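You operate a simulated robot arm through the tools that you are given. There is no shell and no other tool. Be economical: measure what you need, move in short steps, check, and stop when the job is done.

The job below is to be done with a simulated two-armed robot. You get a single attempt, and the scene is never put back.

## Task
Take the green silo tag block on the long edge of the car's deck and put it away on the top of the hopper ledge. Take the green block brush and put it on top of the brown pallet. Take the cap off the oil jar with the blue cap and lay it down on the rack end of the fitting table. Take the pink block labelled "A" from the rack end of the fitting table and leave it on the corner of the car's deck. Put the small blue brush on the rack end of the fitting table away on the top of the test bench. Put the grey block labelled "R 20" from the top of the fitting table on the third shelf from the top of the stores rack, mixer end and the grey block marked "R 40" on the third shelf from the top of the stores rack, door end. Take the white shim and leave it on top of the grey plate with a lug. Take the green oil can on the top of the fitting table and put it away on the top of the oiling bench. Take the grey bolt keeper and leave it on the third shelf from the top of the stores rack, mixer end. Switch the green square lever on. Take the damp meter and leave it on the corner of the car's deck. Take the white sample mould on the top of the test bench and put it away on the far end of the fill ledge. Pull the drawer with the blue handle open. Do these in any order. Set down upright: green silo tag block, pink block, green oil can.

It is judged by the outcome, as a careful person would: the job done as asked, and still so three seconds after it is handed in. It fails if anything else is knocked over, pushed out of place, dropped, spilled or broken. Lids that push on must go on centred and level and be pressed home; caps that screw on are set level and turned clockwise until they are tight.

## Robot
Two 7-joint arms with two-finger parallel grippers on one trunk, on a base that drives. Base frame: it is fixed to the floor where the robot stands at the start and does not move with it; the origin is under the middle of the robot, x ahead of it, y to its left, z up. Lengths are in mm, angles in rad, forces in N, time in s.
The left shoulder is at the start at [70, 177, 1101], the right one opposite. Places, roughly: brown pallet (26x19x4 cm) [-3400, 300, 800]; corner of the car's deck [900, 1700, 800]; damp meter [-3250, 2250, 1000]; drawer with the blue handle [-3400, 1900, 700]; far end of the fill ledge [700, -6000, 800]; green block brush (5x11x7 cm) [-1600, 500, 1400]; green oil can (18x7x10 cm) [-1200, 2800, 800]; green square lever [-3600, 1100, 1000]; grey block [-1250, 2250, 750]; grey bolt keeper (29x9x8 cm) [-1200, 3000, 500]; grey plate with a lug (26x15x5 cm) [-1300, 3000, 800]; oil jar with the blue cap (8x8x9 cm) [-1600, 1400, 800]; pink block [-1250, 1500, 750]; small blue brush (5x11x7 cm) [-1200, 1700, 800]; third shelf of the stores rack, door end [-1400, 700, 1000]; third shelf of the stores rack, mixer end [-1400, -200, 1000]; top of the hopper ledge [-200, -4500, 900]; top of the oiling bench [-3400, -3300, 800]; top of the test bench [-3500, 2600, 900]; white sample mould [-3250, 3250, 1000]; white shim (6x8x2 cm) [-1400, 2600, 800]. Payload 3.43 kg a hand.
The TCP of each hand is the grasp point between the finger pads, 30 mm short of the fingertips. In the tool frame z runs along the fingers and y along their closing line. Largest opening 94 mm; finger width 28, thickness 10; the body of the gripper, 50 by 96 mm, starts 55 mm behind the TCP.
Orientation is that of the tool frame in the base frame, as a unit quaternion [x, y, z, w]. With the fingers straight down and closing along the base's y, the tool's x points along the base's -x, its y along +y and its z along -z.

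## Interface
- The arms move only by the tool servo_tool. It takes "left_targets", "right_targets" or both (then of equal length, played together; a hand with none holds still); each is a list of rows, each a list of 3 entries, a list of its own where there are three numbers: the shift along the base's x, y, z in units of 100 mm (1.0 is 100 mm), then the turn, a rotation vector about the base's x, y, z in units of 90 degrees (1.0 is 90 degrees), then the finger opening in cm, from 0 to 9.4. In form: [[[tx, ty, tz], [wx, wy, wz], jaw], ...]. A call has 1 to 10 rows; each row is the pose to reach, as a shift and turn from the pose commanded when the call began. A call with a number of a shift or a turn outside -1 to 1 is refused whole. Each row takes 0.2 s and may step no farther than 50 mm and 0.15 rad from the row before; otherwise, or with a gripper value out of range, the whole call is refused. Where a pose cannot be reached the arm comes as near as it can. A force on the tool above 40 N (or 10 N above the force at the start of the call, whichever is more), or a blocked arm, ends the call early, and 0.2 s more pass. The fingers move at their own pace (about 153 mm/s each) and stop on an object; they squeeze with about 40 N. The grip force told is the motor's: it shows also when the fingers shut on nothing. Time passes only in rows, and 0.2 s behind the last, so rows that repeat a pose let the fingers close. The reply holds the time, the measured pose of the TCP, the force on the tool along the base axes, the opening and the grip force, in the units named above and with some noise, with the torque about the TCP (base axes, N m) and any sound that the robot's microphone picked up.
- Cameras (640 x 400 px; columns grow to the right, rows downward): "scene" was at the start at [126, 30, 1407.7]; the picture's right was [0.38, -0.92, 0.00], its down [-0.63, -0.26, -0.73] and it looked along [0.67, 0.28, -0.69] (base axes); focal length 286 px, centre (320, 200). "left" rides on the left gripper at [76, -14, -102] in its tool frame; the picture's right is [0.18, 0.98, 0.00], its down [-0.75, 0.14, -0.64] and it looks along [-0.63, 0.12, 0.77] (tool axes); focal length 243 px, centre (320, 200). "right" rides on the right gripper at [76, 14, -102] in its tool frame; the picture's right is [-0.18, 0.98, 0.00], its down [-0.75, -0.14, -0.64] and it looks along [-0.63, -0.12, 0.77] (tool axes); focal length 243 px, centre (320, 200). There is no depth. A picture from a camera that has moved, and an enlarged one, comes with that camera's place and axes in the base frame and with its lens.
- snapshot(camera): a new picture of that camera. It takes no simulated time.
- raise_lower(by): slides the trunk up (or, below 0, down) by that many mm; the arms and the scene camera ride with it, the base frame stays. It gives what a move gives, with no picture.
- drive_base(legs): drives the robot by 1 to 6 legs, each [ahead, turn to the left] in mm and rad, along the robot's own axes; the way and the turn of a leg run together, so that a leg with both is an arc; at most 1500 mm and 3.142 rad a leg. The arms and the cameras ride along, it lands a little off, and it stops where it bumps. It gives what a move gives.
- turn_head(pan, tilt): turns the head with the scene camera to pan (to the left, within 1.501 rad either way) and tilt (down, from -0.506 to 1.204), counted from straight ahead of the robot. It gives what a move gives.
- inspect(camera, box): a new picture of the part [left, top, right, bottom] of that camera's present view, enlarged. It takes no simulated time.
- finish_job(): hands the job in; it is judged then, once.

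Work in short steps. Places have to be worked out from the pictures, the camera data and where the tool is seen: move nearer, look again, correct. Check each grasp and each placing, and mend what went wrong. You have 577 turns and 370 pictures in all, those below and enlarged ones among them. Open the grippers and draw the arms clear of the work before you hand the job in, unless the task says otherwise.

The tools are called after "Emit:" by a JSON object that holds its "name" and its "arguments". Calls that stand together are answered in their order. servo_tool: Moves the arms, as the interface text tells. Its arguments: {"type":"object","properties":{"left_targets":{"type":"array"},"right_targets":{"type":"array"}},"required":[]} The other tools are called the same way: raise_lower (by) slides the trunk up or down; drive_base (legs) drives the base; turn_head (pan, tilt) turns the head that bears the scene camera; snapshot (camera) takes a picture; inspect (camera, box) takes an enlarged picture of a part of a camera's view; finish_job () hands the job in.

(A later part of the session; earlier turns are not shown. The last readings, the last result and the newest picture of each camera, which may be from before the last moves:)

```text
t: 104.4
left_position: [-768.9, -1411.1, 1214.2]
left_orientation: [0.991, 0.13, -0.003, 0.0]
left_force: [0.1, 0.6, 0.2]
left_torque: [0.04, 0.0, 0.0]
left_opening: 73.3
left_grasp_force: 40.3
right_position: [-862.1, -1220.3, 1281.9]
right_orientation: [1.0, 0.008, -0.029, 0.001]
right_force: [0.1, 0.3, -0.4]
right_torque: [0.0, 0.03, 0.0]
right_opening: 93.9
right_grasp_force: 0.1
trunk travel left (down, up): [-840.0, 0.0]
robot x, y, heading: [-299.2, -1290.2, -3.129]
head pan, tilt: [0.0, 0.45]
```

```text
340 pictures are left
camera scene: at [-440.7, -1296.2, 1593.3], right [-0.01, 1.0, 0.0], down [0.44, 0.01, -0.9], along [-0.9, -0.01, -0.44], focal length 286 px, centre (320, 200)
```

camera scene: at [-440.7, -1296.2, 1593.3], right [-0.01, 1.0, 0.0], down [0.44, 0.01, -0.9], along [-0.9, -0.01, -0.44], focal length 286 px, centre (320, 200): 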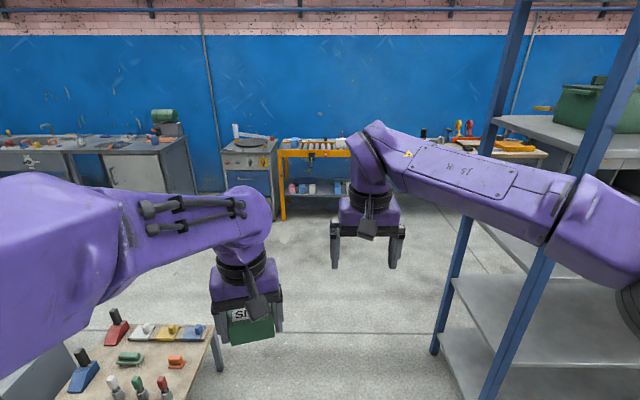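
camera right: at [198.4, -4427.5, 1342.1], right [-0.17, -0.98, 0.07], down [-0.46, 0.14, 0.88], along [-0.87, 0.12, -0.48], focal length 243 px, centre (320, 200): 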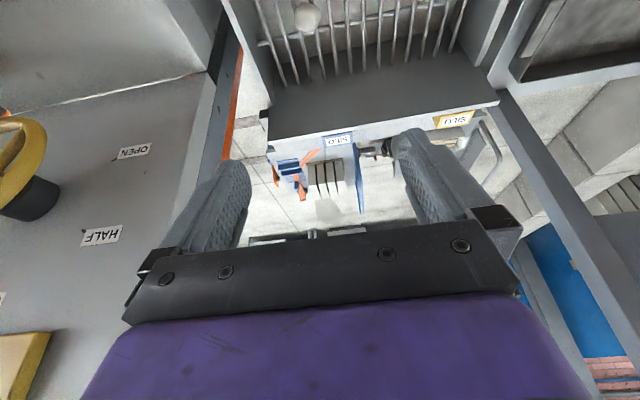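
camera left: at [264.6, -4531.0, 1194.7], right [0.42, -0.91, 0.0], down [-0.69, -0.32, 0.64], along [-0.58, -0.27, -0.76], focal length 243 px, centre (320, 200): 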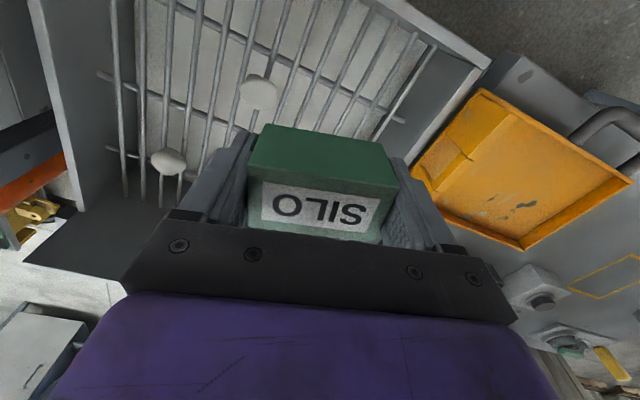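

The aisle west is free; the low table ends at about x≈-1400. I drive to x≈-2200, turn south and look.

Emit:
{"name": "drive_base", "arguments": {"legs": [[1400, 0], [500, 0], [0, 1.57]]}}

Emit:
{"name": "turn_head", "arguments": {"pan": 0.3, "tilt": 0.4}}

Emit:
{"name": "snapshot", "arguments": {"camera": "scene"}}

```text
t: 117.7
left_position: [-2062.9, -1787.2, 1213.8]
left_orientation: [0.604, 0.797, -0.003, 0.002]
left_force: [0.7, 0.2, -0.3]
left_torque: [-0.03, -0.02, -0.01]
left_opening: 73.4
left_grasp_force: 39.4
right_position: [-2251.3, -1881.2, 1281.5]
right_orientation: [0.698, 0.716, -0.018, 0.02]
right_force: [-0.6, 0.4, 0.5]
right_torque: [0.01, 0.0, -0.01]
right_opening: 94.2
right_grasp_force: 0.1
trunk travel left (down, up): [-840.0, 0.0]
robot x, y, heading: [-2185.4, -1311.7, -1.546]
head pan, tilt: [0.0, 0.45]
```

```text
t: 118.5
left_position: [-2062.8, -1786.0, 1214.8]
left_orientation: [0.603, 0.798, -0.003, 0.003]
left_force: [-0.6, -0.4, -0.3]
left_torque: [0.04, 0.0, -0.04]
left_opening: 73.2
left_grasp_force: 40.4
right_position: [-2251.0, -1881.5, 1281.9]
right_orientation: [0.698, 0.716, -0.019, 0.021]
right_force: [0.1, 0.4, -0.1]
right_torque: [-0.01, -0.01, 0.0]
right_opening: 94.1
right_grasp_force: 0.1
trunk travel left (down, up): [-840.0, 0.0]
robot x, y, heading: [-2188.8, -1314.3, -1.542]
head pan, tilt: [0.3, 0.4]
```

```text
339 pictures are left
camera scene: at [-2155.5, -1454.9, 1598.0], right [-0.95, -0.32, 0.0], down [-0.12, 0.37, -0.92], along [0.29, -0.87, -0.39], focal length 286 px, centre (320, 200)
```

scene: 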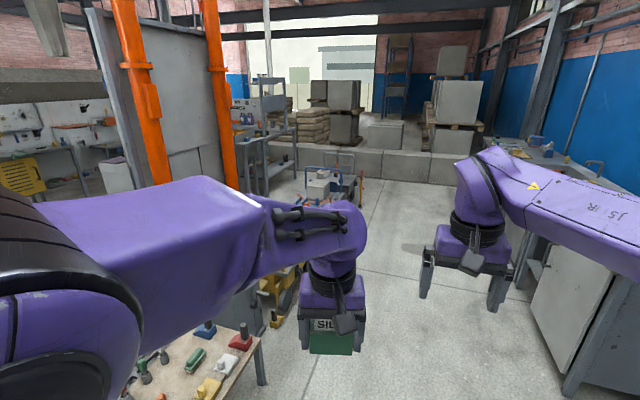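

The cart is near [-1100, -4450], just west of the hopper. I drive south to y≈-3150 and turn a bit left to look at the gap.

Emit:
{"name": "drive_base", "arguments": {"legs": [[0, -0.03], [1500, 0], [350, 0], [0, 0.6]]}}

Emit:
{"name": "turn_head", "arguments": {"pan": 0.0, "tilt": 0.45}}

Emit:
{"name": "snapshot", "arguments": {"camera": "scene"}}

```text
t: 129.9
left_position: [-1855.4, -3509.9, 1213.7]
left_orientation: [0.362, 0.932, -0.002, 0.003]
left_force: [-0.6, 0.2, -0.3]
left_torque: [0.02, 0.0, -0.01]
left_opening: 73.5
left_grasp_force: 39.9
right_position: [-1968.9, -3689.9, 1282.5]
right_orientation: [0.474, 0.88, -0.012, 0.025]
right_force: [-0.2, 0.3, -0.4]
right_torque: [0.0, -0.01, -0.01]
right_opening: 94.0
right_grasp_force: 0.1
trunk travel left (down, up): [-840.0, 0.0]
robot x, y, heading: [-2207.3, -3178.1, -0.99]
head pan, tilt: [0.3, 0.4]
```

```text
t: 130.7
left_position: [-1855.7, -3508.8, 1214.2]
left_orientation: [0.362, 0.932, -0.002, 0.002]
left_force: [-0.3, 0.1, -0.5]
left_torque: [-0.02, 0.01, -0.01]
left_opening: 73.6
left_grasp_force: 39.9
right_position: [-1966.4, -3689.5, 1282.2]
right_orientation: [0.475, 0.88, -0.013, 0.025]
right_force: [0.7, 0.1, 0.3]
right_torque: [-0.01, -0.03, 0.0]
right_opening: 94.0
right_grasp_force: 0.0
trunk travel left (down, up): [-840.0, 0.0]
robot x, y, heading: [-2209.6, -3174.8, -0.988]
head pan, tilt: [0.0, 0.45]
```

```text
338 pictures are left
camera scene: at [-2132.1, -3294.4, 1593.4], right [-0.84, -0.55, 0.0], down [-0.24, 0.36, -0.9], along [0.49, -0.75, -0.44], focal length 286 px, centre (320, 200)
```

scene: 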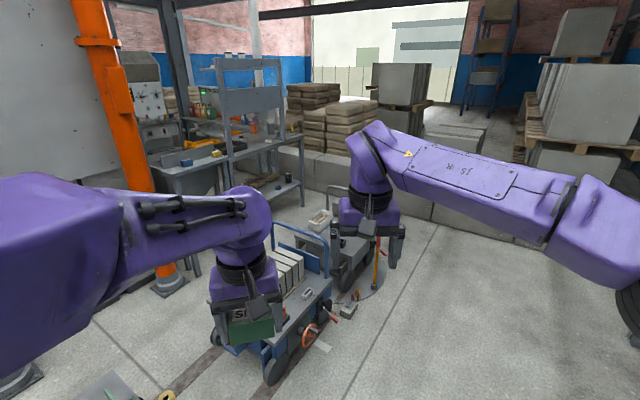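

I can see the blue and yellow tags on a ledge by the hopper. I zoom in.

Emit:
{"name": "inspect", "arguments": {"camera": "scene", "box": [120, 100, 340, 300]}}

Emit:
{"name": "inspect", "arguments": {"camera": "scene", "box": [140, 130, 260, 205]}}

```text
2.00 times, centred on (230, 200) of scene
camera zoom: at [-2132.1, -3294.4, 1593.4], right [-0.84, -0.55, 0.0], down [-0.24, 0.36, -0.9], along [0.49, -0.75, -0.44], focal length 572 px, centre (500, 200)
```

zoom: 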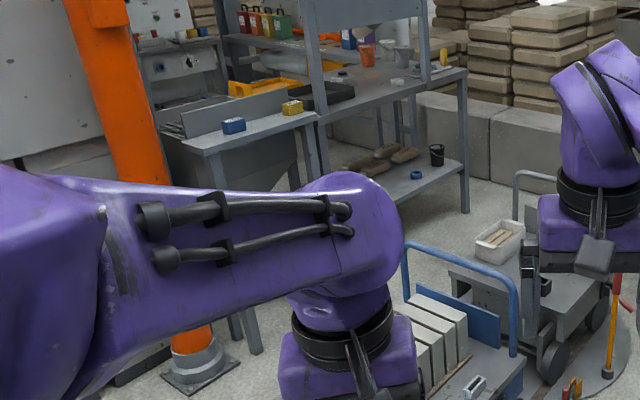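

```text
5.33 times, centred on (200, 168) of scene
camera zoom: at [-2132.1, -3294.4, 1593.4], right [-0.84, -0.55, 0.0], down [-0.24, 0.36, -0.9], along [0.49, -0.75, -0.44], focal length 1525 px, centre (960, 373)
```

zoom: 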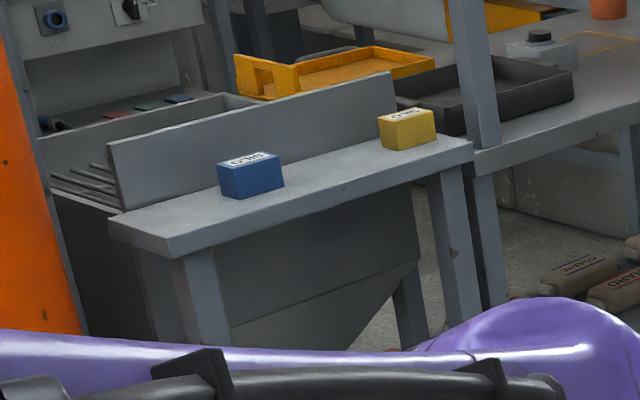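

The ledge is clear: blue tag at y≈-4420, yellow at y≈-4680, with free room between and left of blue. Before entering the gap I look down to learn how wide my base is.

Emit:
{"name": "turn_head", "arguments": {"pan": 0.9, "tilt": 1.2}}

Emit:
{"name": "snapshot", "arguments": {"camera": "scene"}}

Emit:
{"name": "turn_head", "arguments": {"pan": 0, "tilt": 1.2}}

Emit:
{"name": "snapshot", "arguments": {"camera": "scene"}}

```text
t: 131.9
left_position: [-1857.6, -3509.2, 1214.2]
left_orientation: [0.362, 0.932, -0.003, 0.003]
left_force: [-0.4, 0.6, 0.3]
left_torque: [-0.01, 0.01, -0.03]
left_opening: 73.5
left_grasp_force: 40.1
right_position: [-1967.0, -3689.0, 1281.5]
right_orientation: [0.475, 0.88, -0.013, 0.025]
right_force: [-0.2, -0.4, -0.7]
right_torque: [-0.01, -0.01, -0.02]
right_opening: 93.8
right_grasp_force: 0.0
trunk travel left (down, up): [-840.0, 0.0]
robot x, y, heading: [-2207.5, -3176.4, -0.992]
head pan, tilt: [0.901, 1.201]
```

```text
335 pictures are left
camera scene: at [-2127.1, -3223.0, 1535.2], right [-0.09, -1.0, 0.0], down [-0.93, 0.08, -0.36], along [0.36, -0.03, -0.93], focal length 286 px, centre (320, 200)
```

scene: 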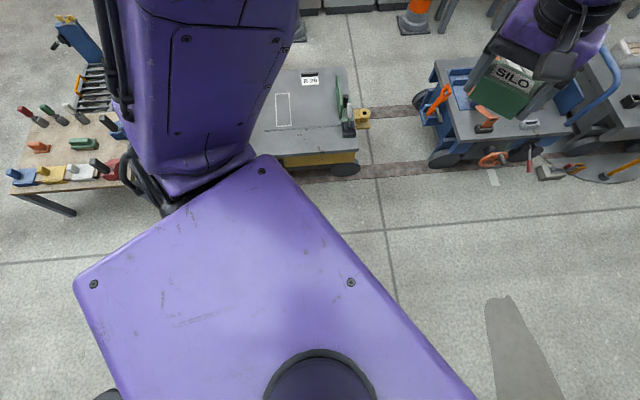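

```text
t: 133.1
left_position: [-1856.0, -3510.0, 1213.6]
left_orientation: [0.362, 0.932, -0.001, 0.003]
left_force: [0.6, -0.6, -0.5]
left_torque: [0.03, 0.01, -0.01]
left_opening: 73.7
left_grasp_force: 40.2
right_position: [-1967.2, -3688.7, 1281.0]
right_orientation: [0.475, 0.879, -0.012, 0.025]
right_force: [0.3, 0.3, 0.2]
right_torque: [0.02, 0.0, 0.01]
right_opening: 93.9
right_grasp_force: 0.0
trunk travel left (down, up): [-840.0, 0.0]
robot x, y, heading: [-2212.0, -3173.2, -0.991]
head pan, tilt: [0.0, 1.201]
```

```text
334 pictures are left
camera scene: at [-2152.2, -3264.7, 1535.2], right [-0.84, -0.55, 0.0], down [-0.51, 0.78, -0.36], along [0.2, -0.3, -0.93], focal length 286 px, centre (320, 200)
```

scene: 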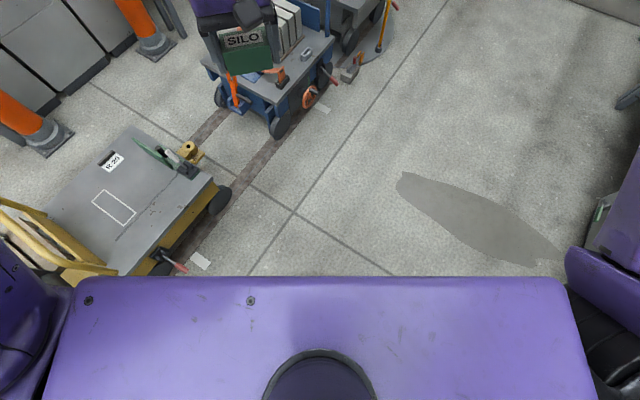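

I need the base's footprint before squeezing past the carts. I tilt the empty right hand backward so that its camera sees my base on the floor.

Emit:
{"name": "servo_tool", "arguments": {"right_targets": [[[0, 0, 0], [0.075, 0.049, 0], 9.4], [[0, 0, 0], [0.15, 0.098, 0], 9.4], [[0, 0, 0], [0.225, 0.147, 0], 9.4], [[0, 0, 0], [0.3, 0.196, 0], 9.4], [[0, 0, 0], [0.375, 0.245, 0], 9.4]]}}

Emit:
{"name": "snapshot", "arguments": {"camera": "right"}}

```text
t: 134.3
left_position: [-1850.6, -3505.5, 1212.7]
left_orientation: [0.362, 0.932, -0.004, 0.002]
left_force: [0.2, 1.2, -1.3]
left_torque: [-0.03, 0.06, -0.02]
left_opening: 73.3
left_grasp_force: 40.0
right_position: [-2013.8, -3536.4, 1256.3]
right_orientation: [0.45, 0.834, 0.152, -0.282]
right_force: [0.7, 0.9, 0.2]
right_torque: [-0.03, 0.05, 0.03]
right_opening: 94.4
right_grasp_force: 0.0
right hand out of reach, approached as far as the arm can: row 1, 2, 3, 4, 5
trunk travel left (down, up): [-840.0, 0.0]
robot x, y, heading: [-2211.4, -3177.8, -0.994]
head pan, tilt: [0.0, 1.201]
```

```text
333 pictures are left
camera right: at [-1999.5, -3528.7, 1383.0], right [0.9, 0.42, -0.11], down [0.42, -0.9, 0.05], along [-0.08, -0.1, -0.99], focal length 243 px, centre (320, 200)
```

right: 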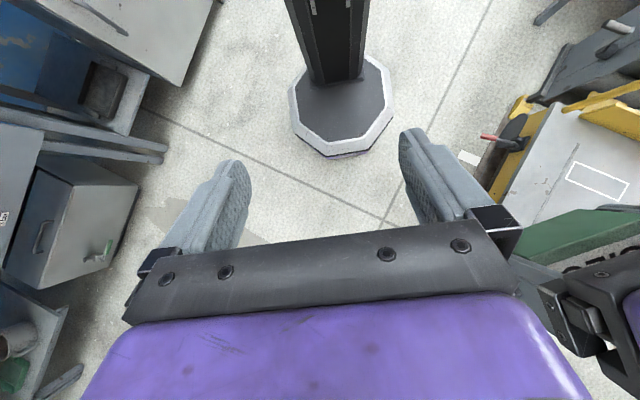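

My base is an octagon about 540–560 mm across. I restore the right hand and drive to the west mouth of the gap between the two carts, facing east, to measure it.

Emit:
{"name": "servo_tool", "arguments": {"right_targets": [[[0, 0, 0], [-0.075, -0.049, 0], 9.4], [[0, 0, 0], [-0.15, -0.098, 0], 9.4], [[0, 0, 0], [-0.225, -0.147, 0], 9.4], [[0, 0, 0], [-0.3, -0.196, 0], 9.4], [[0, 0, 0], [-0.39, -0.255, 0], 9.4]]}}

Emit:
{"name": "drive_base", "arguments": {"legs": [[0, 0.06], [600, 0], [0, 0.93]]}}

Emit:
{"name": "turn_head", "arguments": {"pan": 0, "tilt": 0.7}}

Emit:
{"name": "snapshot", "arguments": {"camera": "scene"}}

```text
refused: row 5 steps farther than a row can; nothing moved
```

```text
t: 140.5
left_position: [-1376.6, -3544.3, 1214.7]
left_orientation: [-0.128, 0.992, 0.001, 0.003]
left_force: [0.9, 0.3, -0.1]
left_torque: [0.0, 0.0, 0.01]
left_opening: 73.3
left_grasp_force: 39.9
right_position: [-1440.4, -3697.3, 1256.2]
right_orientation: [-0.004, 0.948, 0.001, -0.318]
right_force: [-0.3, -0.3, -0.1]
right_torque: [0.01, 0.05, -0.02]
right_opening: 94.0
right_grasp_force: 0.0
trunk travel left (down, up): [-840.0, 0.0]
robot x, y, heading: [-1850.2, -3661.6, 0.007]
head pan, tilt: [0.0, 1.201]
```

```text
t: 141.5
left_position: [-1376.2, -3544.5, 1213.2]
left_orientation: [-0.127, 0.992, 0.0, 0.004]
left_force: [0.6, -0.6, -1.4]
left_torque: [0.0, 0.0, 0.02]
left_opening: 73.8
left_grasp_force: 40.3
right_position: [-1439.6, -3696.9, 1256.2]
right_orientation: [-0.004, 0.948, 0.0, -0.318]
right_force: [-0.3, -0.2, -0.5]
right_torque: [0.0, 0.04, -0.02]
right_opening: 94.2
right_grasp_force: 0.1
trunk travel left (down, up): [-840.0, 0.0]
robot x, y, heading: [-1847.3, -3659.9, 0.005]
head pan, tilt: [0.0, 0.7]
```

```text
332 pictures are left
camera scene: at [-1714.8, -3659.4, 1571.1], right [0.01, -1.0, 0.0], down [-0.64, 0.0, -0.76], along [0.76, 0.0, -0.64], focal length 286 px, centre (320, 200)
```

scene: 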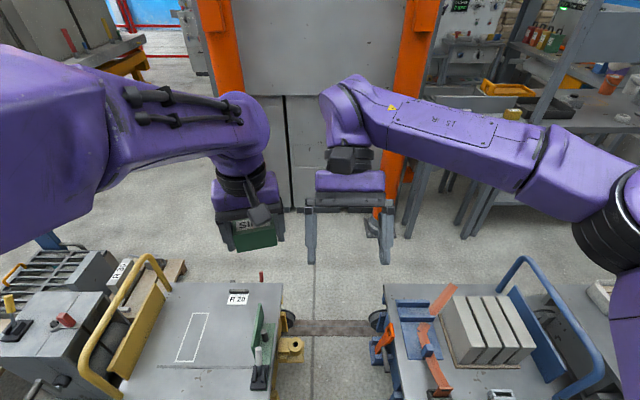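

The gap between the carts is only about 400 mm, so not passable, but the corridor east of them (x≈-900 to -200) looks ~700 wide. I look left (north) to find its entrance.

Emit:
{"name": "turn_head", "arguments": {"pan": 0.75, "tilt": 0.5}}

Emit:
{"name": "snapshot", "arguments": {"camera": "scene"}}

Emit:
{"name": "turn_head", "arguments": {"pan": -0.75, "tilt": 0.5}}

Emit:
{"name": "snapshot", "arguments": {"camera": "scene"}}

```text
t: 142.6
left_position: [-1376.4, -3544.2, 1214.8]
left_orientation: [-0.128, 0.992, -0.001, 0.004]
left_force: [1.0, -0.3, -0.7]
left_torque: [-0.02, 0.01, -0.01]
left_opening: 73.5
left_grasp_force: 40.3
right_position: [-1439.8, -3697.8, 1256.7]
right_orientation: [-0.004, 0.948, 0.0, -0.317]
right_force: [0.0, -0.7, 0.4]
right_torque: [-0.01, -0.02, 0.04]
right_opening: 94.1
right_grasp_force: 0.0
trunk travel left (down, up): [-840.0, 0.0]
robot x, y, heading: [-1849.9, -3658.3, 0.006]
head pan, tilt: [0.75, 0.499]
```

```text
331 pictures are left
camera scene: at [-1733.5, -3597.6, 1588.9], right [0.69, -0.73, 0.0], down [-0.35, -0.33, -0.88], along [0.64, 0.6, -0.48], focal length 286 px, centre (320, 200)
```

scene: 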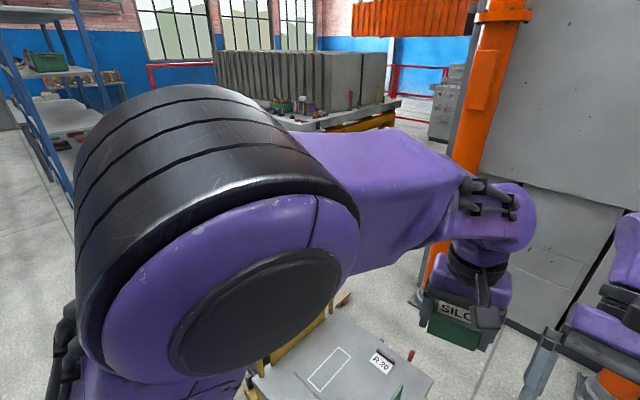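

```text
t: 144.2
left_position: [-1376.4, -3543.7, 1213.4]
left_orientation: [-0.128, 0.992, -0.001, 0.004]
left_force: [0.4, -1.1, -0.4]
left_torque: [-0.01, -0.01, -0.02]
left_opening: 73.8
left_grasp_force: 39.9
right_position: [-1440.2, -3696.6, 1256.4]
right_orientation: [-0.003, 0.948, 0.001, -0.318]
right_force: [0.0, -0.1, 0.4]
right_torque: [-0.02, 0.0, 0.0]
right_opening: 94.4
right_grasp_force: 0.1
trunk travel left (down, up): [-840.0, 0.0]
robot x, y, heading: [-1846.1, -3658.5, 0.008]
head pan, tilt: [-0.75, 0.499]
```

```text
330 pictures are left
camera scene: at [-1732.7, -3721.6, 1588.9], right [-0.68, -0.74, 0.0], down [-0.35, 0.32, -0.88], along [0.65, -0.59, -0.48], focal length 286 px, centre (320, 200)
```

scene: 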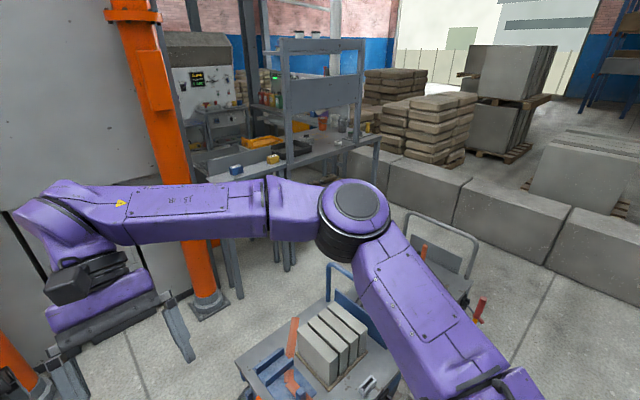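

The west gap is closed to me. I restore the right hand, then go around to the north-east side to check the entrance between the R30 pallet and the first post.

Emit:
{"name": "servo_tool", "arguments": {"right_targets": [[[0, 0, 0], [0, -0.08, 0], 9.4], [[0.1, 0, 0], [0, -0.16, 0], 9.4], [[0.3, 0, 0], [0, -0.24, 0], 9.4], [[0.5, 0, 0], [0, -0.32, 0], 9.4], [[0.7, 0, 0], [0, -0.4, 0], 9.4]]}}

Emit:
{"name": "drive_base", "arguments": {"legs": [[-350, 0], [0, 1.57], [1500, 0], [900, 0], [0, -1.57], [1500, 0]]}}

Emit:
{"name": "turn_head", "arguments": {"pan": 0, "tilt": 0.5}}

```text
t: 145.4
left_position: [-1375.7, -3544.3, 1213.8]
left_orientation: [-0.128, 0.992, 0.0, 0.004]
left_force: [-0.6, 1.0, -0.5]
left_torque: [0.05, -0.04, 0.0]
left_opening: 73.4
left_grasp_force: 40.1
right_position: [-1369.7, -3697.8, 1256.6]
right_orientation: [-0.004, 1.0, 0.0, -0.008]
right_force: [-0.2, -0.6, -0.1]
right_torque: [-0.02, 0.02, 0.0]
right_opening: 93.8
right_grasp_force: 0.1
trunk travel left (down, up): [-840.0, 0.0]
robot x, y, heading: [-1850.1, -3655.1, 0.006]
head pan, tilt: [-0.75, 0.499]
```

```text
t: 173.6
left_position: [-255.3, -1139.3, 1215.4]
left_orientation: [-0.132, 0.991, 0.0, 0.003]
left_force: [0.2, 0.0, -0.8]
left_torque: [-0.02, 0.03, 0.01]
left_opening: 73.6
left_grasp_force: 39.8
right_position: [-247.1, -1291.9, 1256.5]
right_orientation: [-0.008, 1.0, 0.0, -0.01]
right_force: [0.3, -0.3, 0.1]
right_torque: [0.03, -0.02, -0.01]
right_opening: 94.3
right_grasp_force: 0.0
trunk travel left (down, up): [-840.0, 0.0]
robot x, y, heading: [-730.3, -1261.1, 0.016]
head pan, tilt: [-0.75, 0.499]
```

```text
t: 174.7
left_position: [-256.9, -1139.4, 1214.8]
left_orientation: [-0.132, 0.991, -0.001, 0.003]
left_force: [0.1, 0.0, -0.6]
left_torque: [0.0, -0.02, -0.02]
left_opening: 73.2
left_grasp_force: 39.8
right_position: [-248.5, -1291.9, 1255.6]
right_orientation: [-0.008, 1.0, 0.0, -0.009]
right_force: [0.0, -0.5, 0.3]
right_torque: [-0.03, -0.01, -0.02]
right_opening: 93.9
right_grasp_force: 0.1
trunk travel left (down, up): [-840.0, 0.0]
robot x, y, heading: [-727.6, -1260.7, 0.015]
head pan, tilt: [0.0, 0.499]
```

Now to about [-150, -1900] facing south, and look down at the entrance.

Emit:
{"name": "drive_base", "arguments": {"legs": [[560, 0], [0, -1.585], [700, 0]]}}

Emit:
{"name": "turn_head", "arguments": {"pan": -0.3, "tilt": 0.7}}

Emit:
{"name": "snapshot", "arguments": {"camera": "scene"}}

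Emit:
{"name": "snapshot", "arguments": {"camera": "right"}}

```text
t: 185.2
left_position: [-50.8, -2421.8, 1213.7]
left_orientation: [0.613, 0.79, -0.003, 0.002]
left_force: [-0.4, -0.3, 0.1]
left_torque: [0.03, -0.03, 0.01]
left_opening: 73.6
left_grasp_force: 40.2
right_position: [-203.1, -2426.2, 1256.9]
right_orientation: [0.706, 0.708, 0.006, -0.006]
right_force: [-0.2, 0.4, 0.1]
right_torque: [0.0, -0.02, 0.01]
right_opening: 94.0
right_grasp_force: 0.0
trunk travel left (down, up): [-840.0, 0.0]
robot x, y, heading: [-163.2, -1950.6, -1.57]
head pan, tilt: [0.0, 0.499]
```

```text
t: 186.0
left_position: [-49.2, -2423.2, 1214.0]
left_orientation: [0.612, 0.791, -0.003, 0.004]
left_force: [0.6, 0.0, -0.6]
left_torque: [0.04, 0.02, -0.01]
left_opening: 73.7
left_grasp_force: 39.8
right_position: [-203.2, -2428.5, 1255.8]
right_orientation: [0.707, 0.708, 0.007, -0.007]
right_force: [-0.2, 0.0, 0.1]
right_torque: [-0.03, -0.02, -0.01]
right_opening: 93.9
right_grasp_force: 0.0
trunk travel left (down, up): [-840.0, 0.0]
robot x, y, heading: [-163.6, -1946.6, -1.571]
head pan, tilt: [-0.3, 0.7]
```

```text
329 pictures are left
camera scene: at [-188.2, -2082.2, 1571.1], right [-0.96, 0.29, 0.0], down [0.19, 0.62, -0.76], along [-0.22, -0.73, -0.64], focal length 286 px, centre (320, 200)
```

scene: 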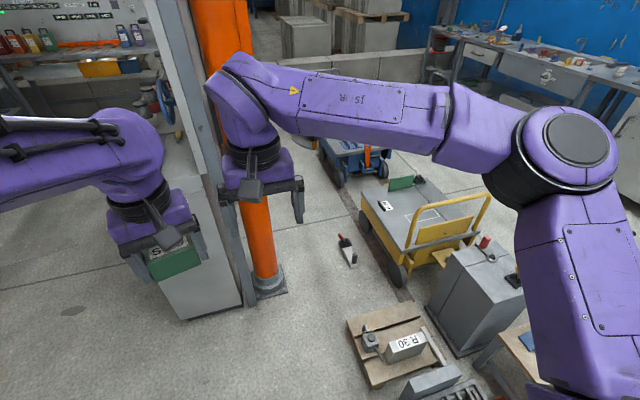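

```text
328 pictures are left
camera right: at [-188.5, -2353.3, 1359.4], right [0.98, -0.18, 0.0], down [-0.14, -0.77, 0.63], along [-0.12, -0.62, -0.78], focal length 243 px, centre (320, 200)
```

right: 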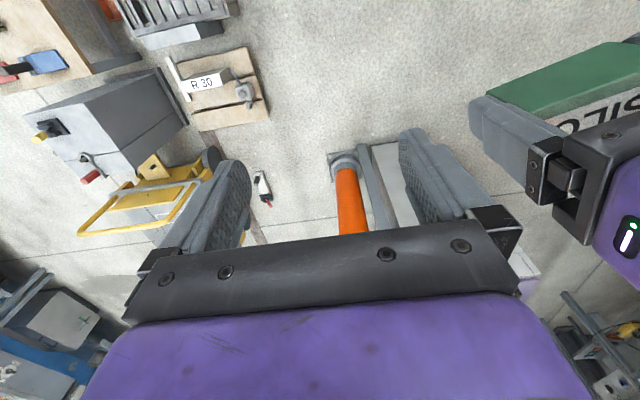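

The gap between pallet and post is only ~430 mm, so the ledge can only be served from the hopper's front (east), reaching over it. I test how far the left hand can reach forward here in open space.

Emit:
{"name": "servo_tool", "arguments": {"left_targets": [[[0, -0.5, 0], [0, 0, 0], 5], [[0, -1.0, 0], [0, 0, 0], 5]]}}

Emit:
{"name": "servo_tool", "arguments": {"left_targets": [[[0, -0.5, 0], [0, 0, 0], 5], [[0, -1.0, 0], [0, 0, 0], 5]]}}

Emit:
{"name": "servo_tool", "arguments": {"left_targets": [[[0, -0.5, 0], [0, 0, 0], 5], [[0, -1.0, 0], [0, 0, 0], 5]]}}

```text
t: 186.6
left_position: [-50.5, -2526.2, 1210.8]
left_orientation: [0.612, 0.791, -0.001, 0.002]
left_force: [-0.9, -1.2, -1.3]
left_torque: [0.01, 0.0, 0.02]
left_opening: 73.4
left_grasp_force: 39.8
right_position: [-203.2, -2431.9, 1254.6]
right_orientation: [0.707, 0.707, 0.008, -0.008]
right_force: [1.3, -0.5, -0.1]
right_torque: [0.03, 0.02, 0.0]
right_opening: 93.8
right_grasp_force: 0.1
trunk travel left (down, up): [-840.0, 0.0]
robot x, y, heading: [-164.6, -1946.4, -1.569]
head pan, tilt: [-0.3, 0.7]
```

```text
t: 187.2
left_position: [-42.4, -2624.3, 1207.7]
left_orientation: [0.611, 0.792, 0.003, 0.0]
left_force: [0.2, -1.3, -1.3]
left_torque: [0.07, 0.04, 0.01]
left_opening: 73.6
left_grasp_force: 39.6
left hand out of reach, approached as far as the arm can: row 2
right_position: [-203.1, -2436.5, 1253.7]
right_orientation: [0.706, 0.708, 0.009, -0.009]
right_force: [-0.2, -1.1, 0.6]
right_torque: [0.03, 0.05, 0.0]
right_opening: 93.8
right_grasp_force: 0.1
trunk travel left (down, up): [-840.0, 0.0]
robot x, y, heading: [-160.2, -1950.9, -1.57]
head pan, tilt: [-0.3, 0.7]
```

```text
t: 187.8
left_position: [-31.8, -2623.4, 1206.4]
left_orientation: [0.613, 0.79, -0.001, 0.001]
left_force: [-0.1, 0.4, 0.0]
left_torque: [0.05, 0.0, -0.02]
left_opening: 73.4
left_grasp_force: 39.5
left hand out of reach, approached as far as the arm can: row 1, 2
right_position: [-203.7, -2431.1, 1254.3]
right_orientation: [0.707, 0.707, 0.008, -0.008]
right_force: [-0.9, 0.1, 0.8]
right_torque: [0.01, -0.02, 0.02]
right_opening: 94.4
right_grasp_force: 0.1
trunk travel left (down, up): [-840.0, 0.0]
robot x, y, heading: [-160.0, -1946.5, -1.574]
head pan, tilt: [-0.3, 0.7]
```

Reach with the tool pointing down ends near 675–685 mm; pitching the fingers forward would add reach, but the wrist camera would then be underneath. I retract and test turning the left wrist around (flip) in free space.

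Emit:
{"name": "servo_tool", "arguments": {"left_targets": [[[0.1, 0.45, 0], [0, 0, -0.09], 5], [[0.1, 0.9, 0], [0, 0, -0.18], 5], [[0.1, 1.0, 0], [0, 0, -0.27], 5], [[0.1, 1.0, 0], [0, 0, -0.36], 5], [[0.1, 1.0, 0], [0, 0, -0.45], 5], [[0.1, 1.0, 0], [0, 0, -0.54], 5], [[0.1, 1.0, 0], [0, 0, -0.63], 5], [[0.1, 1.0, 0], [0, 0, -0.72], 5], [[0.1, 1.0, 0], [0, 0, -0.81], 5], [[0.1, 1.0, 0], [0, 0, -0.9], 5]]}}

Emit:
{"name": "servo_tool", "arguments": {"left_targets": [[[0, 0.4, 0], [0, 0, -0.09], 5], [[0, 0.8, 0], [0, 0, -0.18], 5], [[0, 0.8, 0], [0, 0, -0.27], 5], [[0, 0.8, 0], [0, 0, -0.36], 5], [[0, 0.8, 0], [0, 0, -0.45], 5], [[0, 0.8, 0], [0, 0, -0.54], 5], [[0, 0.8, 0], [0, 0, -0.63], 5], [[0, 0.8, 0], [0, 0, -0.72], 5], [[0, 0.8, 0], [0, 0, -0.81], 5], [[0, 0.8, 0], [0, 0, -0.9], 5]]}}

```text
t: 190.0
left_position: [-30.4, -2611.2, 1233.6]
left_orientation: [0.98, 0.2, -0.004, -0.001]
left_force: [0.1, 0.5, 0.6]
left_torque: [-0.02, 0.03, 0.02]
left_opening: 73.4
left_grasp_force: 40.5
left hand out of reach, approached as far as the arm can: row 1, 2, 3, 4, 5, 6, 7, 8, 9, 10
right_position: [-203.5, -2429.0, 1256.3]
right_orientation: [0.707, 0.707, 0.008, -0.006]
right_force: [0.2, -0.2, -0.2]
right_torque: [-0.01, 0.01, 0.02]
right_opening: 93.9
right_grasp_force: 0.1
trunk travel left (down, up): [-840.0, 0.0]
robot x, y, heading: [-164.1, -1951.8, -1.565]
head pan, tilt: [-0.3, 0.7]
```

```text
t: 192.2
left_position: [-45.2, -2600.9, 1254.1]
left_orientation: [0.876, -0.483, -0.004, -0.004]
left_force: [-0.2, 0.4, -0.8]
left_torque: [-0.01, 0.02, 0.0]
left_opening: 73.6
left_grasp_force: 40.1
left hand out of reach, approached as far as the arm can: row 1, 2, 3, 4, 5, 6, 7, 8, 9, 10
right_position: [-203.7, -2427.4, 1257.4]
right_orientation: [0.706, 0.708, 0.007, -0.006]
right_force: [-0.1, 0.0, -0.1]
right_torque: [-0.01, -0.01, 0.01]
right_opening: 94.0
right_grasp_force: 0.1
trunk travel left (down, up): [-840.0, 0.0]
robot x, y, heading: [-161.3, -1948.2, -1.567]
head pan, tilt: [-0.3, 0.7]
```

The wrist has turned 162° freely. I pull the hand back further into comfortable reach, then check.

Emit:
{"name": "servo_tool", "arguments": {"left_targets": [[[0, 0.4, 0], [0, 0, 0], 5], [[0, 0.8, 0], [0, 0, 0], 5], [[0, 1.0, -0.2], [0, 0, 0], 5], [[0, 1.0, -0.2], [0, 0, 0], 5]]}}

```text
t: 193.2
left_position: [-63.3, -2591.5, 1269.4]
left_orientation: [0.876, -0.482, -0.003, -0.003]
left_force: [0.2, -0.4, -1.0]
left_torque: [0.03, 0.02, 0.03]
left_opening: 73.6
left_grasp_force: 40.1
left hand out of reach, approached as far as the arm can: row 1, 2, 3, 4
right_position: [-203.1, -2427.5, 1256.8]
right_orientation: [0.706, 0.708, 0.006, -0.008]
right_force: [-0.1, 0.1, 0.2]
right_torque: [0.02, -0.03, 0.01]
right_opening: 94.1
right_grasp_force: 0.1
trunk travel left (down, up): [-840.0, 0.0]
robot x, y, heading: [-163.2, -1949.6, -1.567]
head pan, tilt: [-0.3, 0.7]
```

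The flipped wrist blocks moving inward, so flipped poses exist only far out. I test pitching forward 36° in the flipped pose while reaching out.

Emit:
{"name": "servo_tool", "arguments": {"left_targets": [[[0, -0.4, 0], [-0.08, 0, 0], 5], [[0, -0.8, 0], [-0.16, 0, 0], 5], [[0, -1.0, 0], [-0.24, 0, 0], 5], [[0, -1.0, 0], [-0.32, 0, 0], 5], [[0, -1.0, 0], [-0.4, 0, 0], 5]]}}

Emit:
{"name": "servo_tool", "arguments": {"left_targets": [[[0, -0.5, 0], [0, 0, 0], 5], [[0, -1.0, 0], [0, 0, 0], 5]]}}

Emit:
{"name": "servo_tool", "arguments": {"left_targets": [[[0, -0.5, -0.3], [0, 0, 0], 5], [[0, -1.0, -0.6], [0, 0, 0], 5], [[0, -1.0, -0.6], [0, 0, 0], 5]]}}

Emit:
{"name": "snapshot", "arguments": {"camera": "scene"}}

```text
t: 194.4
left_position: [-66.4, -2711.9, 1275.3]
left_orientation: [0.834, -0.459, 0.147, 0.267]
left_force: [-0.1, 1.0, -0.2]
left_torque: [0.0, 0.05, 0.03]
left_opening: 73.6
left_grasp_force: 40.3
left hand out of reach, approached as far as the arm can: row 1, 2, 3, 5
right_position: [-202.7, -2427.6, 1257.5]
right_orientation: [0.706, 0.708, 0.006, -0.008]
right_force: [-0.6, 0.4, 0.2]
right_torque: [-0.03, 0.02, 0.0]
right_opening: 94.1
right_grasp_force: 0.1
trunk travel left (down, up): [-840.0, 0.0]
robot x, y, heading: [-161.5, -1945.6, -1.57]
head pan, tilt: [-0.3, 0.7]
```

```text
t: 195.0
left_position: [-39.7, -2726.4, 1258.2]
left_orientation: [0.834, -0.459, 0.145, 0.269]
left_force: [-0.2, -0.3, -0.9]
left_torque: [-0.01, 0.01, -0.02]
left_opening: 73.6
left_grasp_force: 40.4
left hand out of reach, approached as far as the arm can: row 1, 2
right_position: [-202.2, -2429.7, 1256.5]
right_orientation: [0.707, 0.708, 0.006, -0.008]
right_force: [1.3, -0.6, -0.6]
right_torque: [0.03, 0.01, 0.03]
right_opening: 94.0
right_grasp_force: 0.0
trunk travel left (down, up): [-840.0, 0.0]
robot x, y, heading: [-163.1, -1947.7, -1.567]
head pan, tilt: [-0.3, 0.7]
```

```text
refused: row 1 steps farther than a row can; nothing moved
```

```text
327 pictures are left
camera scene: at [-186.7, -2083.2, 1571.1], right [-0.96, 0.29, 0.0], down [0.19, 0.62, -0.76], along [-0.23, -0.73, -0.64], focal length 286 px, centre (320, 200)
```

scene: 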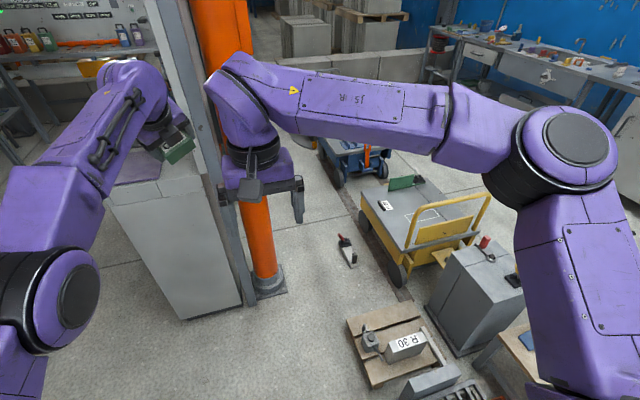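

With 36° pitch the flipped hand reaches about 780 mm. About 22° should do; I set that pitch, lower the hand and push outward to learn the limit there.

Emit:
{"name": "servo_tool", "arguments": {"left_targets": [[[0, -0.4, -0.2], [0.08, 0, 0], 5], [[0, -0.8, -0.4], [0.155, 0, 0], 5], [[0, -1.0, -0.8], [0.155, 0, 0], 5], [[0, -1.0, -1.0], [0.155, 0, 0], 5], [[0, -1.0, -1.0], [0.155, 0, 0], 5]]}}

Emit:
{"name": "servo_tool", "arguments": {"left_targets": [[[0, -0.2, -0.4], [0, 0, 0], 5], [[0, -0.2, -0.8], [0, 0, 0], 5], [[0, -0.2, -1.0], [0, 0, 0], 5], [[0, -0.2, -1.0], [0, 0, 0], 5]]}}

```text
t: 196.2
left_position: [-18.2, -2704.4, 1142.2]
left_orientation: [0.861, -0.473, 0.09, 0.165]
left_force: [0.1, -0.8, -0.5]
left_torque: [0.0, -0.04, -0.02]
left_opening: 73.4
left_grasp_force: 40.3
left hand out of reach, approached as far as the arm can: row 1, 2, 3, 4, 5
right_position: [-204.1, -2427.6, 1256.5]
right_orientation: [0.706, 0.708, 0.008, -0.007]
right_force: [-0.1, 1.2, 0.7]
right_torque: [0.0, 0.0, 0.01]
right_opening: 94.0
right_grasp_force: 0.0
trunk travel left (down, up): [-840.0, 0.0]
robot x, y, heading: [-160.1, -1951.3, -1.574]
head pan, tilt: [-0.3, 0.7]
```

```text
t: 197.2
left_position: [-13.7, -2707.1, 1050.4]
left_orientation: [0.861, -0.473, 0.09, 0.165]
left_force: [-0.3, 0.7, -0.8]
left_torque: [-0.03, -0.01, 0.0]
left_opening: 73.4
left_grasp_force: 40.1
left hand out of reach, approached as far as the arm can: row 1, 2, 3, 4
right_position: [-204.1, -2428.0, 1256.3]
right_orientation: [0.707, 0.707, 0.006, -0.008]
right_force: [-0.6, 0.2, 0.0]
right_torque: [0.0, 0.01, 0.01]
right_opening: 94.0
right_grasp_force: 0.0
trunk travel left (down, up): [-840.0, 0.0]
robot x, y, heading: [-161.4, -1951.0, -1.568]
head pan, tilt: [-0.3, 0.7]
```

At 22° pitch the limit is about 757 mm ahead, enough with the base at x≈510. I drive around to the hopper's front again, arriving at about [1050, -4393] facing west.

Emit:
{"name": "drive_base", "arguments": {"legs": [[0, 1.14], [1330, 0], [0, -1.142], [1500, 0], [385, 0], [0, -1.57]]}}

Emit:
{"name": "turn_head", "arguments": {"pan": 0, "tilt": 0.8}}

Emit:
{"name": "snapshot", "arguments": {"camera": "scene"}}

```text
t: 222.4
left_position: [291.4, -4525.4, 1048.8]
left_orientation: [-0.276, 0.943, 0.054, -0.181]
left_force: [-0.3, 0.0, 0.6]
left_torque: [0.02, 0.01, -0.01]
left_opening: 73.4
left_grasp_force: 40.0
right_position: [570.9, -4334.3, 1255.5]
right_orientation: [1.0, 0.002, 0.01, -0.001]
right_force: [-0.3, 0.3, -1.1]
right_torque: [0.0, 0.0, 0.0]
right_opening: 93.8
right_grasp_force: 0.0
trunk travel left (down, up): [-840.0, 0.0]
robot x, y, heading: [1050.6, -4372.4, -3.137]
head pan, tilt: [-0.3, 0.7]
```

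```text
t: 223.2
left_position: [292.4, -4526.2, 1050.8]
left_orientation: [-0.275, 0.943, 0.053, -0.18]
left_force: [0.1, -0.3, -0.2]
left_torque: [-0.03, 0.01, 0.01]
left_opening: 73.6
left_grasp_force: 39.8
right_position: [570.5, -4335.4, 1255.9]
right_orientation: [1.0, 0.002, 0.009, 0.0]
right_force: [-0.8, -0.4, 0.2]
right_torque: [-0.04, -0.01, 0.0]
right_opening: 94.1
right_grasp_force: 0.0
trunk travel left (down, up): [-840.0, 0.0]
robot x, y, heading: [1047.8, -4372.6, -3.139]
head pan, tilt: [0.0, 0.799]
```

```text
326 pictures are left
camera scene: at [918.3, -4376.4, 1562.9], right [0.0, 1.0, 0.0], down [0.72, 0.0, -0.7], along [-0.7, 0.0, -0.72], focal length 286 px, centre (320, 200)
```

scene: 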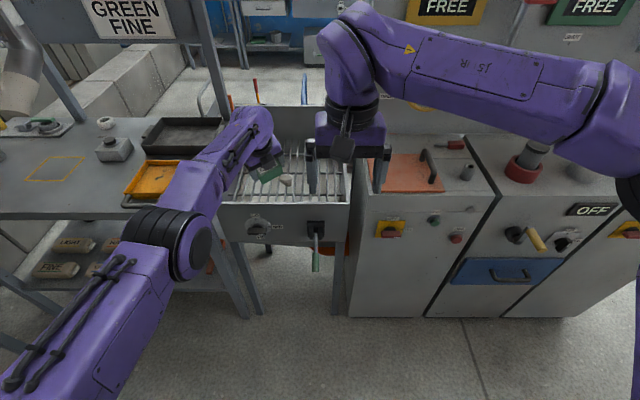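

Robot at [1048, -4373]; hopper legs and cabinet front lie at x≈250. I raise the left hand 60 mm, then drive to about [530, -4395] in two steps.

Emit:
{"name": "servo_tool", "arguments": {"left_targets": [[[0.0, 0, 0.3], [0, 0, 0], 5], [[0.0, 0, 0.6], [0, 0, 0], 5], [[0.0, 0, 0.8], [0, 0, 0], 5]]}}

Emit:
{"name": "drive_base", "arguments": {"legs": [[0, 0.04], [400, 0], [0, -0.043]]}}

Emit:
{"name": "turn_head", "arguments": {"pan": 0.1, "tilt": 0.6}}

Emit:
{"name": "snapshot", "arguments": {"camera": "scene"}}

Emit:
{"name": "snapshot", "arguments": {"camera": "left"}}

```text
t: 224.0
left_position: [293.8, -4527.5, 1130.3]
left_orientation: [-0.275, 0.943, 0.054, -0.181]
left_force: [-0.9, -1.2, -0.5]
left_torque: [0.0, 0.01, -0.02]
left_opening: 73.3
left_grasp_force: 40.4
right_position: [571.0, -4334.5, 1256.2]
right_orientation: [1.0, 0.002, 0.009, -0.001]
right_force: [0.4, 1.0, -0.4]
right_torque: [0.0, 0.0, -0.04]
right_opening: 94.1
right_grasp_force: 0.0
trunk travel left (down, up): [-840.0, 0.0]
robot x, y, heading: [1051.8, -4375.4, -3.137]
head pan, tilt: [0.0, 0.799]
```

```text
t: 227.3
left_position: [-107.3, -4543.6, 1128.9]
left_orientation: [-0.275, 0.943, 0.055, -0.181]
left_force: [0.7, -0.7, -1.1]
left_torque: [0.02, 0.02, -0.01]
left_opening: 73.7
left_grasp_force: 40.0
right_position: [171.1, -4353.1, 1257.6]
right_orientation: [1.0, 0.0, 0.009, -0.002]
right_force: [0.4, 0.1, 0.2]
right_torque: [0.01, 0.01, 0.04]
right_opening: 94.1
right_grasp_force: 0.0
trunk travel left (down, up): [-840.0, 0.0]
robot x, y, heading: [650.0, -4389.2, 3.141]
head pan, tilt: [0.0, 0.799]
```

```text
t: 228.0
left_position: [-107.3, -4541.4, 1129.9]
left_orientation: [-0.275, 0.943, 0.054, -0.181]
left_force: [-0.2, -0.5, -0.8]
left_torque: [0.0, -0.04, 0.0]
left_opening: 73.5
left_grasp_force: 39.9
right_position: [170.4, -4350.3, 1256.4]
right_orientation: [1.0, 0.0, 0.009, 0.0]
right_force: [-0.5, 0.0, 0.4]
right_torque: [0.02, -0.01, -0.01]
right_opening: 94.1
right_grasp_force: 0.1
trunk travel left (down, up): [-840.0, 0.0]
robot x, y, heading: [654.0, -4391.9, 3.142]
head pan, tilt: [0.099, 0.6]
```

```text
325 pictures are left
camera scene: at [511.2, -4402.3, 1579.8], right [-0.1, 1.0, 0.0], down [0.56, 0.06, -0.82], along [-0.82, -0.08, -0.57], focal length 286 px, centre (320, 200)
```

scene: 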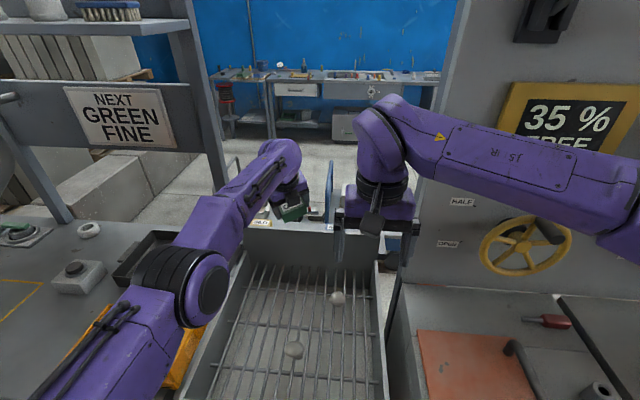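

```text
324 pictures are left
camera left: at [-121.3, -4594.5, 1245.4], right [-0.63, 0.73, 0.25], down [0.76, 0.52, 0.39], along [0.15, 0.44, -0.88], focal length 243 px, centre (320, 200)
```

left: 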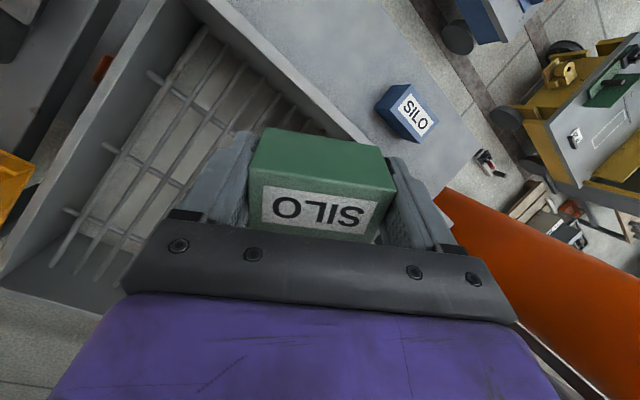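

The turned camera gives a great view: the blue tag computes to [-237, -4421, 952] exactly, and the ledge's west edge is x≈-303. I now turn the wrist 32° more about the tool axis so the block's long axis lies along y.

Emit:
{"name": "servo_tool", "arguments": {"left_targets": [[[0, 0, 0], [-0.034, 0, -0.084], 5], [[0, 0, 0], [-0.067, 0, -0.168], 5], [[0, 0, 0], [-0.1, 0, -0.252], 5], [[0, 0, 0], [-0.134, 0, -0.336], 5], [[0, 0, 0], [-0.134, 0, -0.336], 5]]}}

Emit:
{"name": "snapshot", "arguments": {"camera": "left"}}

```text
t: 229.2
left_position: [-108.5, -4540.5, 1129.8]
left_orientation: [0.002, 0.982, 0.0, -0.188]
left_force: [0.4, -0.4, -0.5]
left_torque: [0.02, 0.0, 0.01]
left_opening: 73.4
left_grasp_force: 39.7
right_position: [169.7, -4351.5, 1257.0]
right_orientation: [1.0, 0.0, 0.009, 0.0]
right_force: [0.1, 0.2, 0.0]
right_torque: [0.0, -0.06, -0.03]
right_opening: 93.9
right_grasp_force: 0.1
trunk travel left (down, up): [-840.0, 0.0]
robot x, y, heading: [645.3, -4392.6, 3.14]
head pan, tilt: [0.099, 0.6]
```

```text
323 pictures are left
camera left: at [-139.6, -4555.4, 1252.5], right [-0.17, 0.98, 0.07], down [0.94, 0.14, 0.32], along [0.3, 0.12, -0.95], focal length 243 px, centre (320, 200)
```

left: 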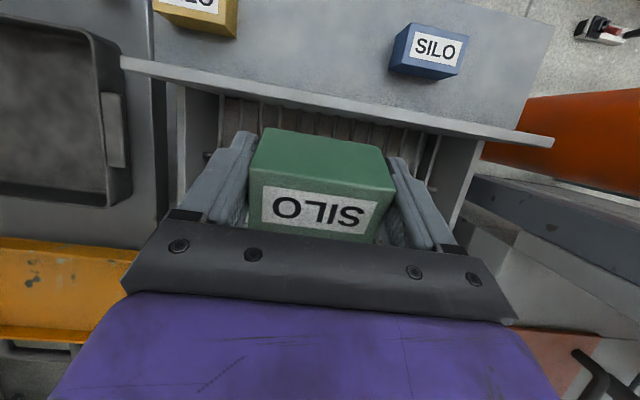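

The rim (x≈-160) and gap between tags (y -4646…-4454, centre -4550) are clear. I drive 120 mm ahead so the block comes over the ledge, then check.

Emit:
{"name": "drive_base", "arguments": {"legs": [[120, 0]]}}

Emit:
{"name": "snapshot", "arguments": {"camera": "left"}}

```text
t: 230.5
left_position: [-220.1, -4540.9, 1126.0]
left_orientation: [0.001, 0.983, 0.0, -0.185]
left_force: [-0.1, -0.5, -1.7]
left_torque: [0.05, 0.02, -0.03]
left_opening: 73.5
left_grasp_force: 39.9
right_position: [58.7, -4350.8, 1254.6]
right_orientation: [1.0, 0.0, 0.011, 0.0]
right_force: [-0.4, -1.2, 0.3]
right_torque: [0.06, -0.02, 0.0]
right_opening: 94.0
right_grasp_force: 0.2
trunk travel left (down, up): [-840.0, 0.0]
robot x, y, heading: [536.7, -4396.9, -3.142]
head pan, tilt: [0.099, 0.6]
```

```text
322 pictures are left
camera left: at [-251.8, -4555.2, 1249.5], right [-0.17, 0.98, 0.07], down [0.94, 0.14, 0.32], along [0.31, 0.12, -0.94], focal length 243 px, centre (320, 200)
```

left: 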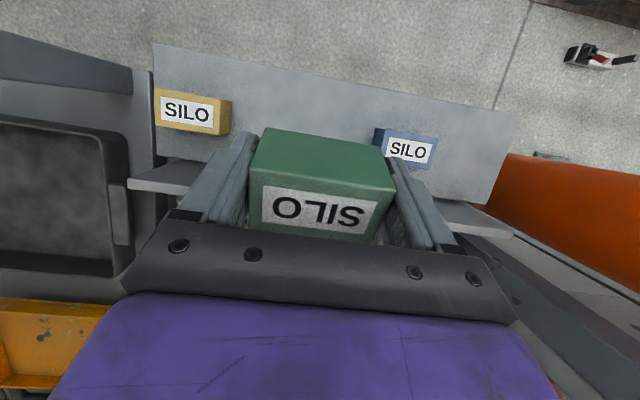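

Position is good; I shift 10 mm west and 8 mm south, then lower the trunk 150 mm and check.

Emit:
{"name": "servo_tool", "arguments": {"left_targets": [[[-0.1, -0.08, 0], [0, 0, 0], 5], [[-0.1, -0.08, 0], [0, 0, 0], 5]]}}

Emit:
{"name": "raise_lower", "arguments": {"by": -145}}

Emit:
{"name": "snapshot", "arguments": {"camera": "left"}}

Emit:
{"name": "snapshot", "arguments": {"camera": "scene"}}

```text
t: 231.1
left_position: [-217.6, -4548.6, 1127.0]
left_orientation: [0.002, 0.983, 0.0, -0.186]
left_force: [-0.2, 0.3, -0.5]
left_torque: [0.01, -0.05, 0.04]
left_opening: 73.6
left_grasp_force: 40.1
left hand out of reach, approached as far as the arm can: row 1, 2
right_position: [61.5, -4351.3, 1254.5]
right_orientation: [1.0, 0.0, 0.01, 0.0]
right_force: [-0.1, -0.7, -0.7]
right_torque: [0.02, -0.02, 0.01]
right_opening: 94.0
right_grasp_force: 0.0
trunk travel left (down, up): [-840.0, 0.0]
robot x, y, heading: [540.5, -4395.8, -3.145]
head pan, tilt: [0.099, 0.6]
```

```text
t: 232.8
left_position: [-216.3, -4548.3, 983.5]
left_orientation: [0.001, 0.982, 0.0, -0.188]
left_force: [0.3, -0.5, -0.5]
left_torque: [-0.02, -0.02, 0.0]
left_opening: 73.4
left_grasp_force: 39.5
right_position: [61.2, -4350.0, 1110.7]
right_orientation: [1.0, -0.001, 0.01, -0.001]
right_force: [0.1, 0.1, -0.4]
right_torque: [0.03, 0.0, 0.03]
right_opening: 93.9
right_grasp_force: 0.2
trunk travel left (down, up): [-695.0, 145.0]
robot x, y, heading: [541.6, -4397.0, 3.148]
head pan, tilt: [0.099, 0.6]
```

```text
321 pictures are left
camera left: at [-248.3, -4562.7, 1106.9], right [-0.17, 0.98, 0.07], down [0.94, 0.14, 0.32], along [0.3, 0.12, -0.95], focal length 243 px, centre (320, 200)
```

left: 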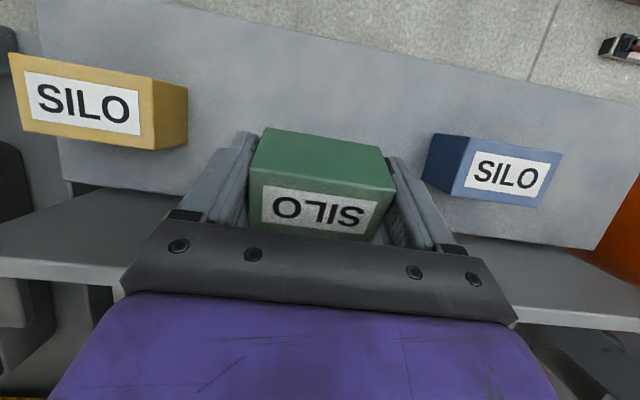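

```text
320 pictures are left
camera scene: at [402.4, -4406.3, 1434.8], right [-0.1, 1.0, 0.0], down [0.56, 0.06, -0.82], along [-0.82, -0.08, -0.57], focal length 286 px, centre (320, 200)
```

scene: 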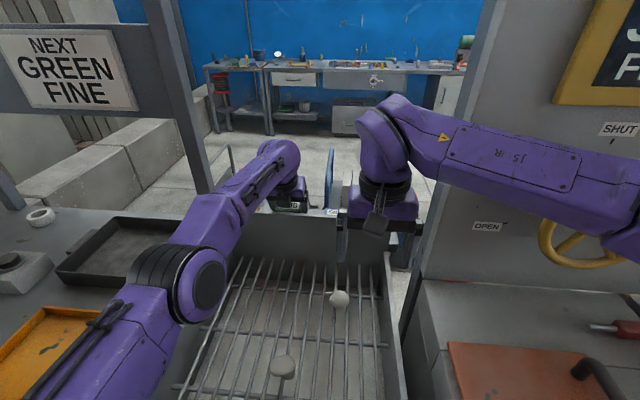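

The green block hangs right between the blue and yellow tags. I lower it toward the ledge (contact expected near TCP z≈947).

Emit:
{"name": "servo_tool", "arguments": {"left_targets": [[[0, 0, -0.2], [0, 0, 0], 5], [[0, 0, -0.3], [0, 0, 0], 5], [[0, 0, -0.35], [0, 0, 0], 5], [[0, 0, -0.38], [0, 0, 0], 5], [[0, 0, -0.41], [0, 0, 0], 5]]}}

Emit:
{"name": "snapshot", "arguments": {"camera": "left"}}

```text
t: 233.7
left_position: [-214.2, -4548.3, 959.9]
left_orientation: [0.0, 0.98, 0.0, -0.198]
left_force: [11.9, 2.2, 12.6]
left_torque: [-0.3, -0.33, 0.35]
left_opening: 73.7
left_grasp_force: 40.3
right_position: [67.5, -4350.0, 1113.0]
right_orientation: [1.0, 0.0, 0.008, -0.001]
right_force: [-0.7, 0.3, 0.3]
right_torque: [0.02, -0.01, -0.03]
right_opening: 93.8
right_grasp_force: 0.2
trunk travel left (down, up): [-695.0, 145.0]
robot x, y, heading: [543.5, -4397.2, -3.142]
head pan, tilt: [0.099, 0.6]
stopped in row 4 (left hand): the force on the tool passed its limit (the readings are from after the stop); the commanded pose is now the measured one
```

```text
319 pictures are left
camera left: at [-244.3, -4562.7, 1084.2], right [-0.17, 0.98, 0.07], down [0.94, 0.14, 0.3], along [0.29, 0.12, -0.95], focal length 243 px, centre (320, 200)
```

left: 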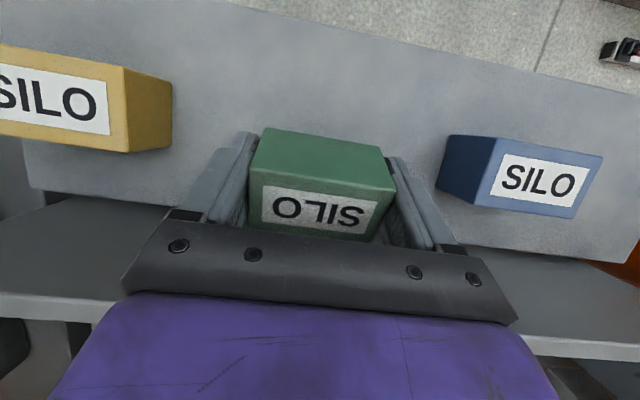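

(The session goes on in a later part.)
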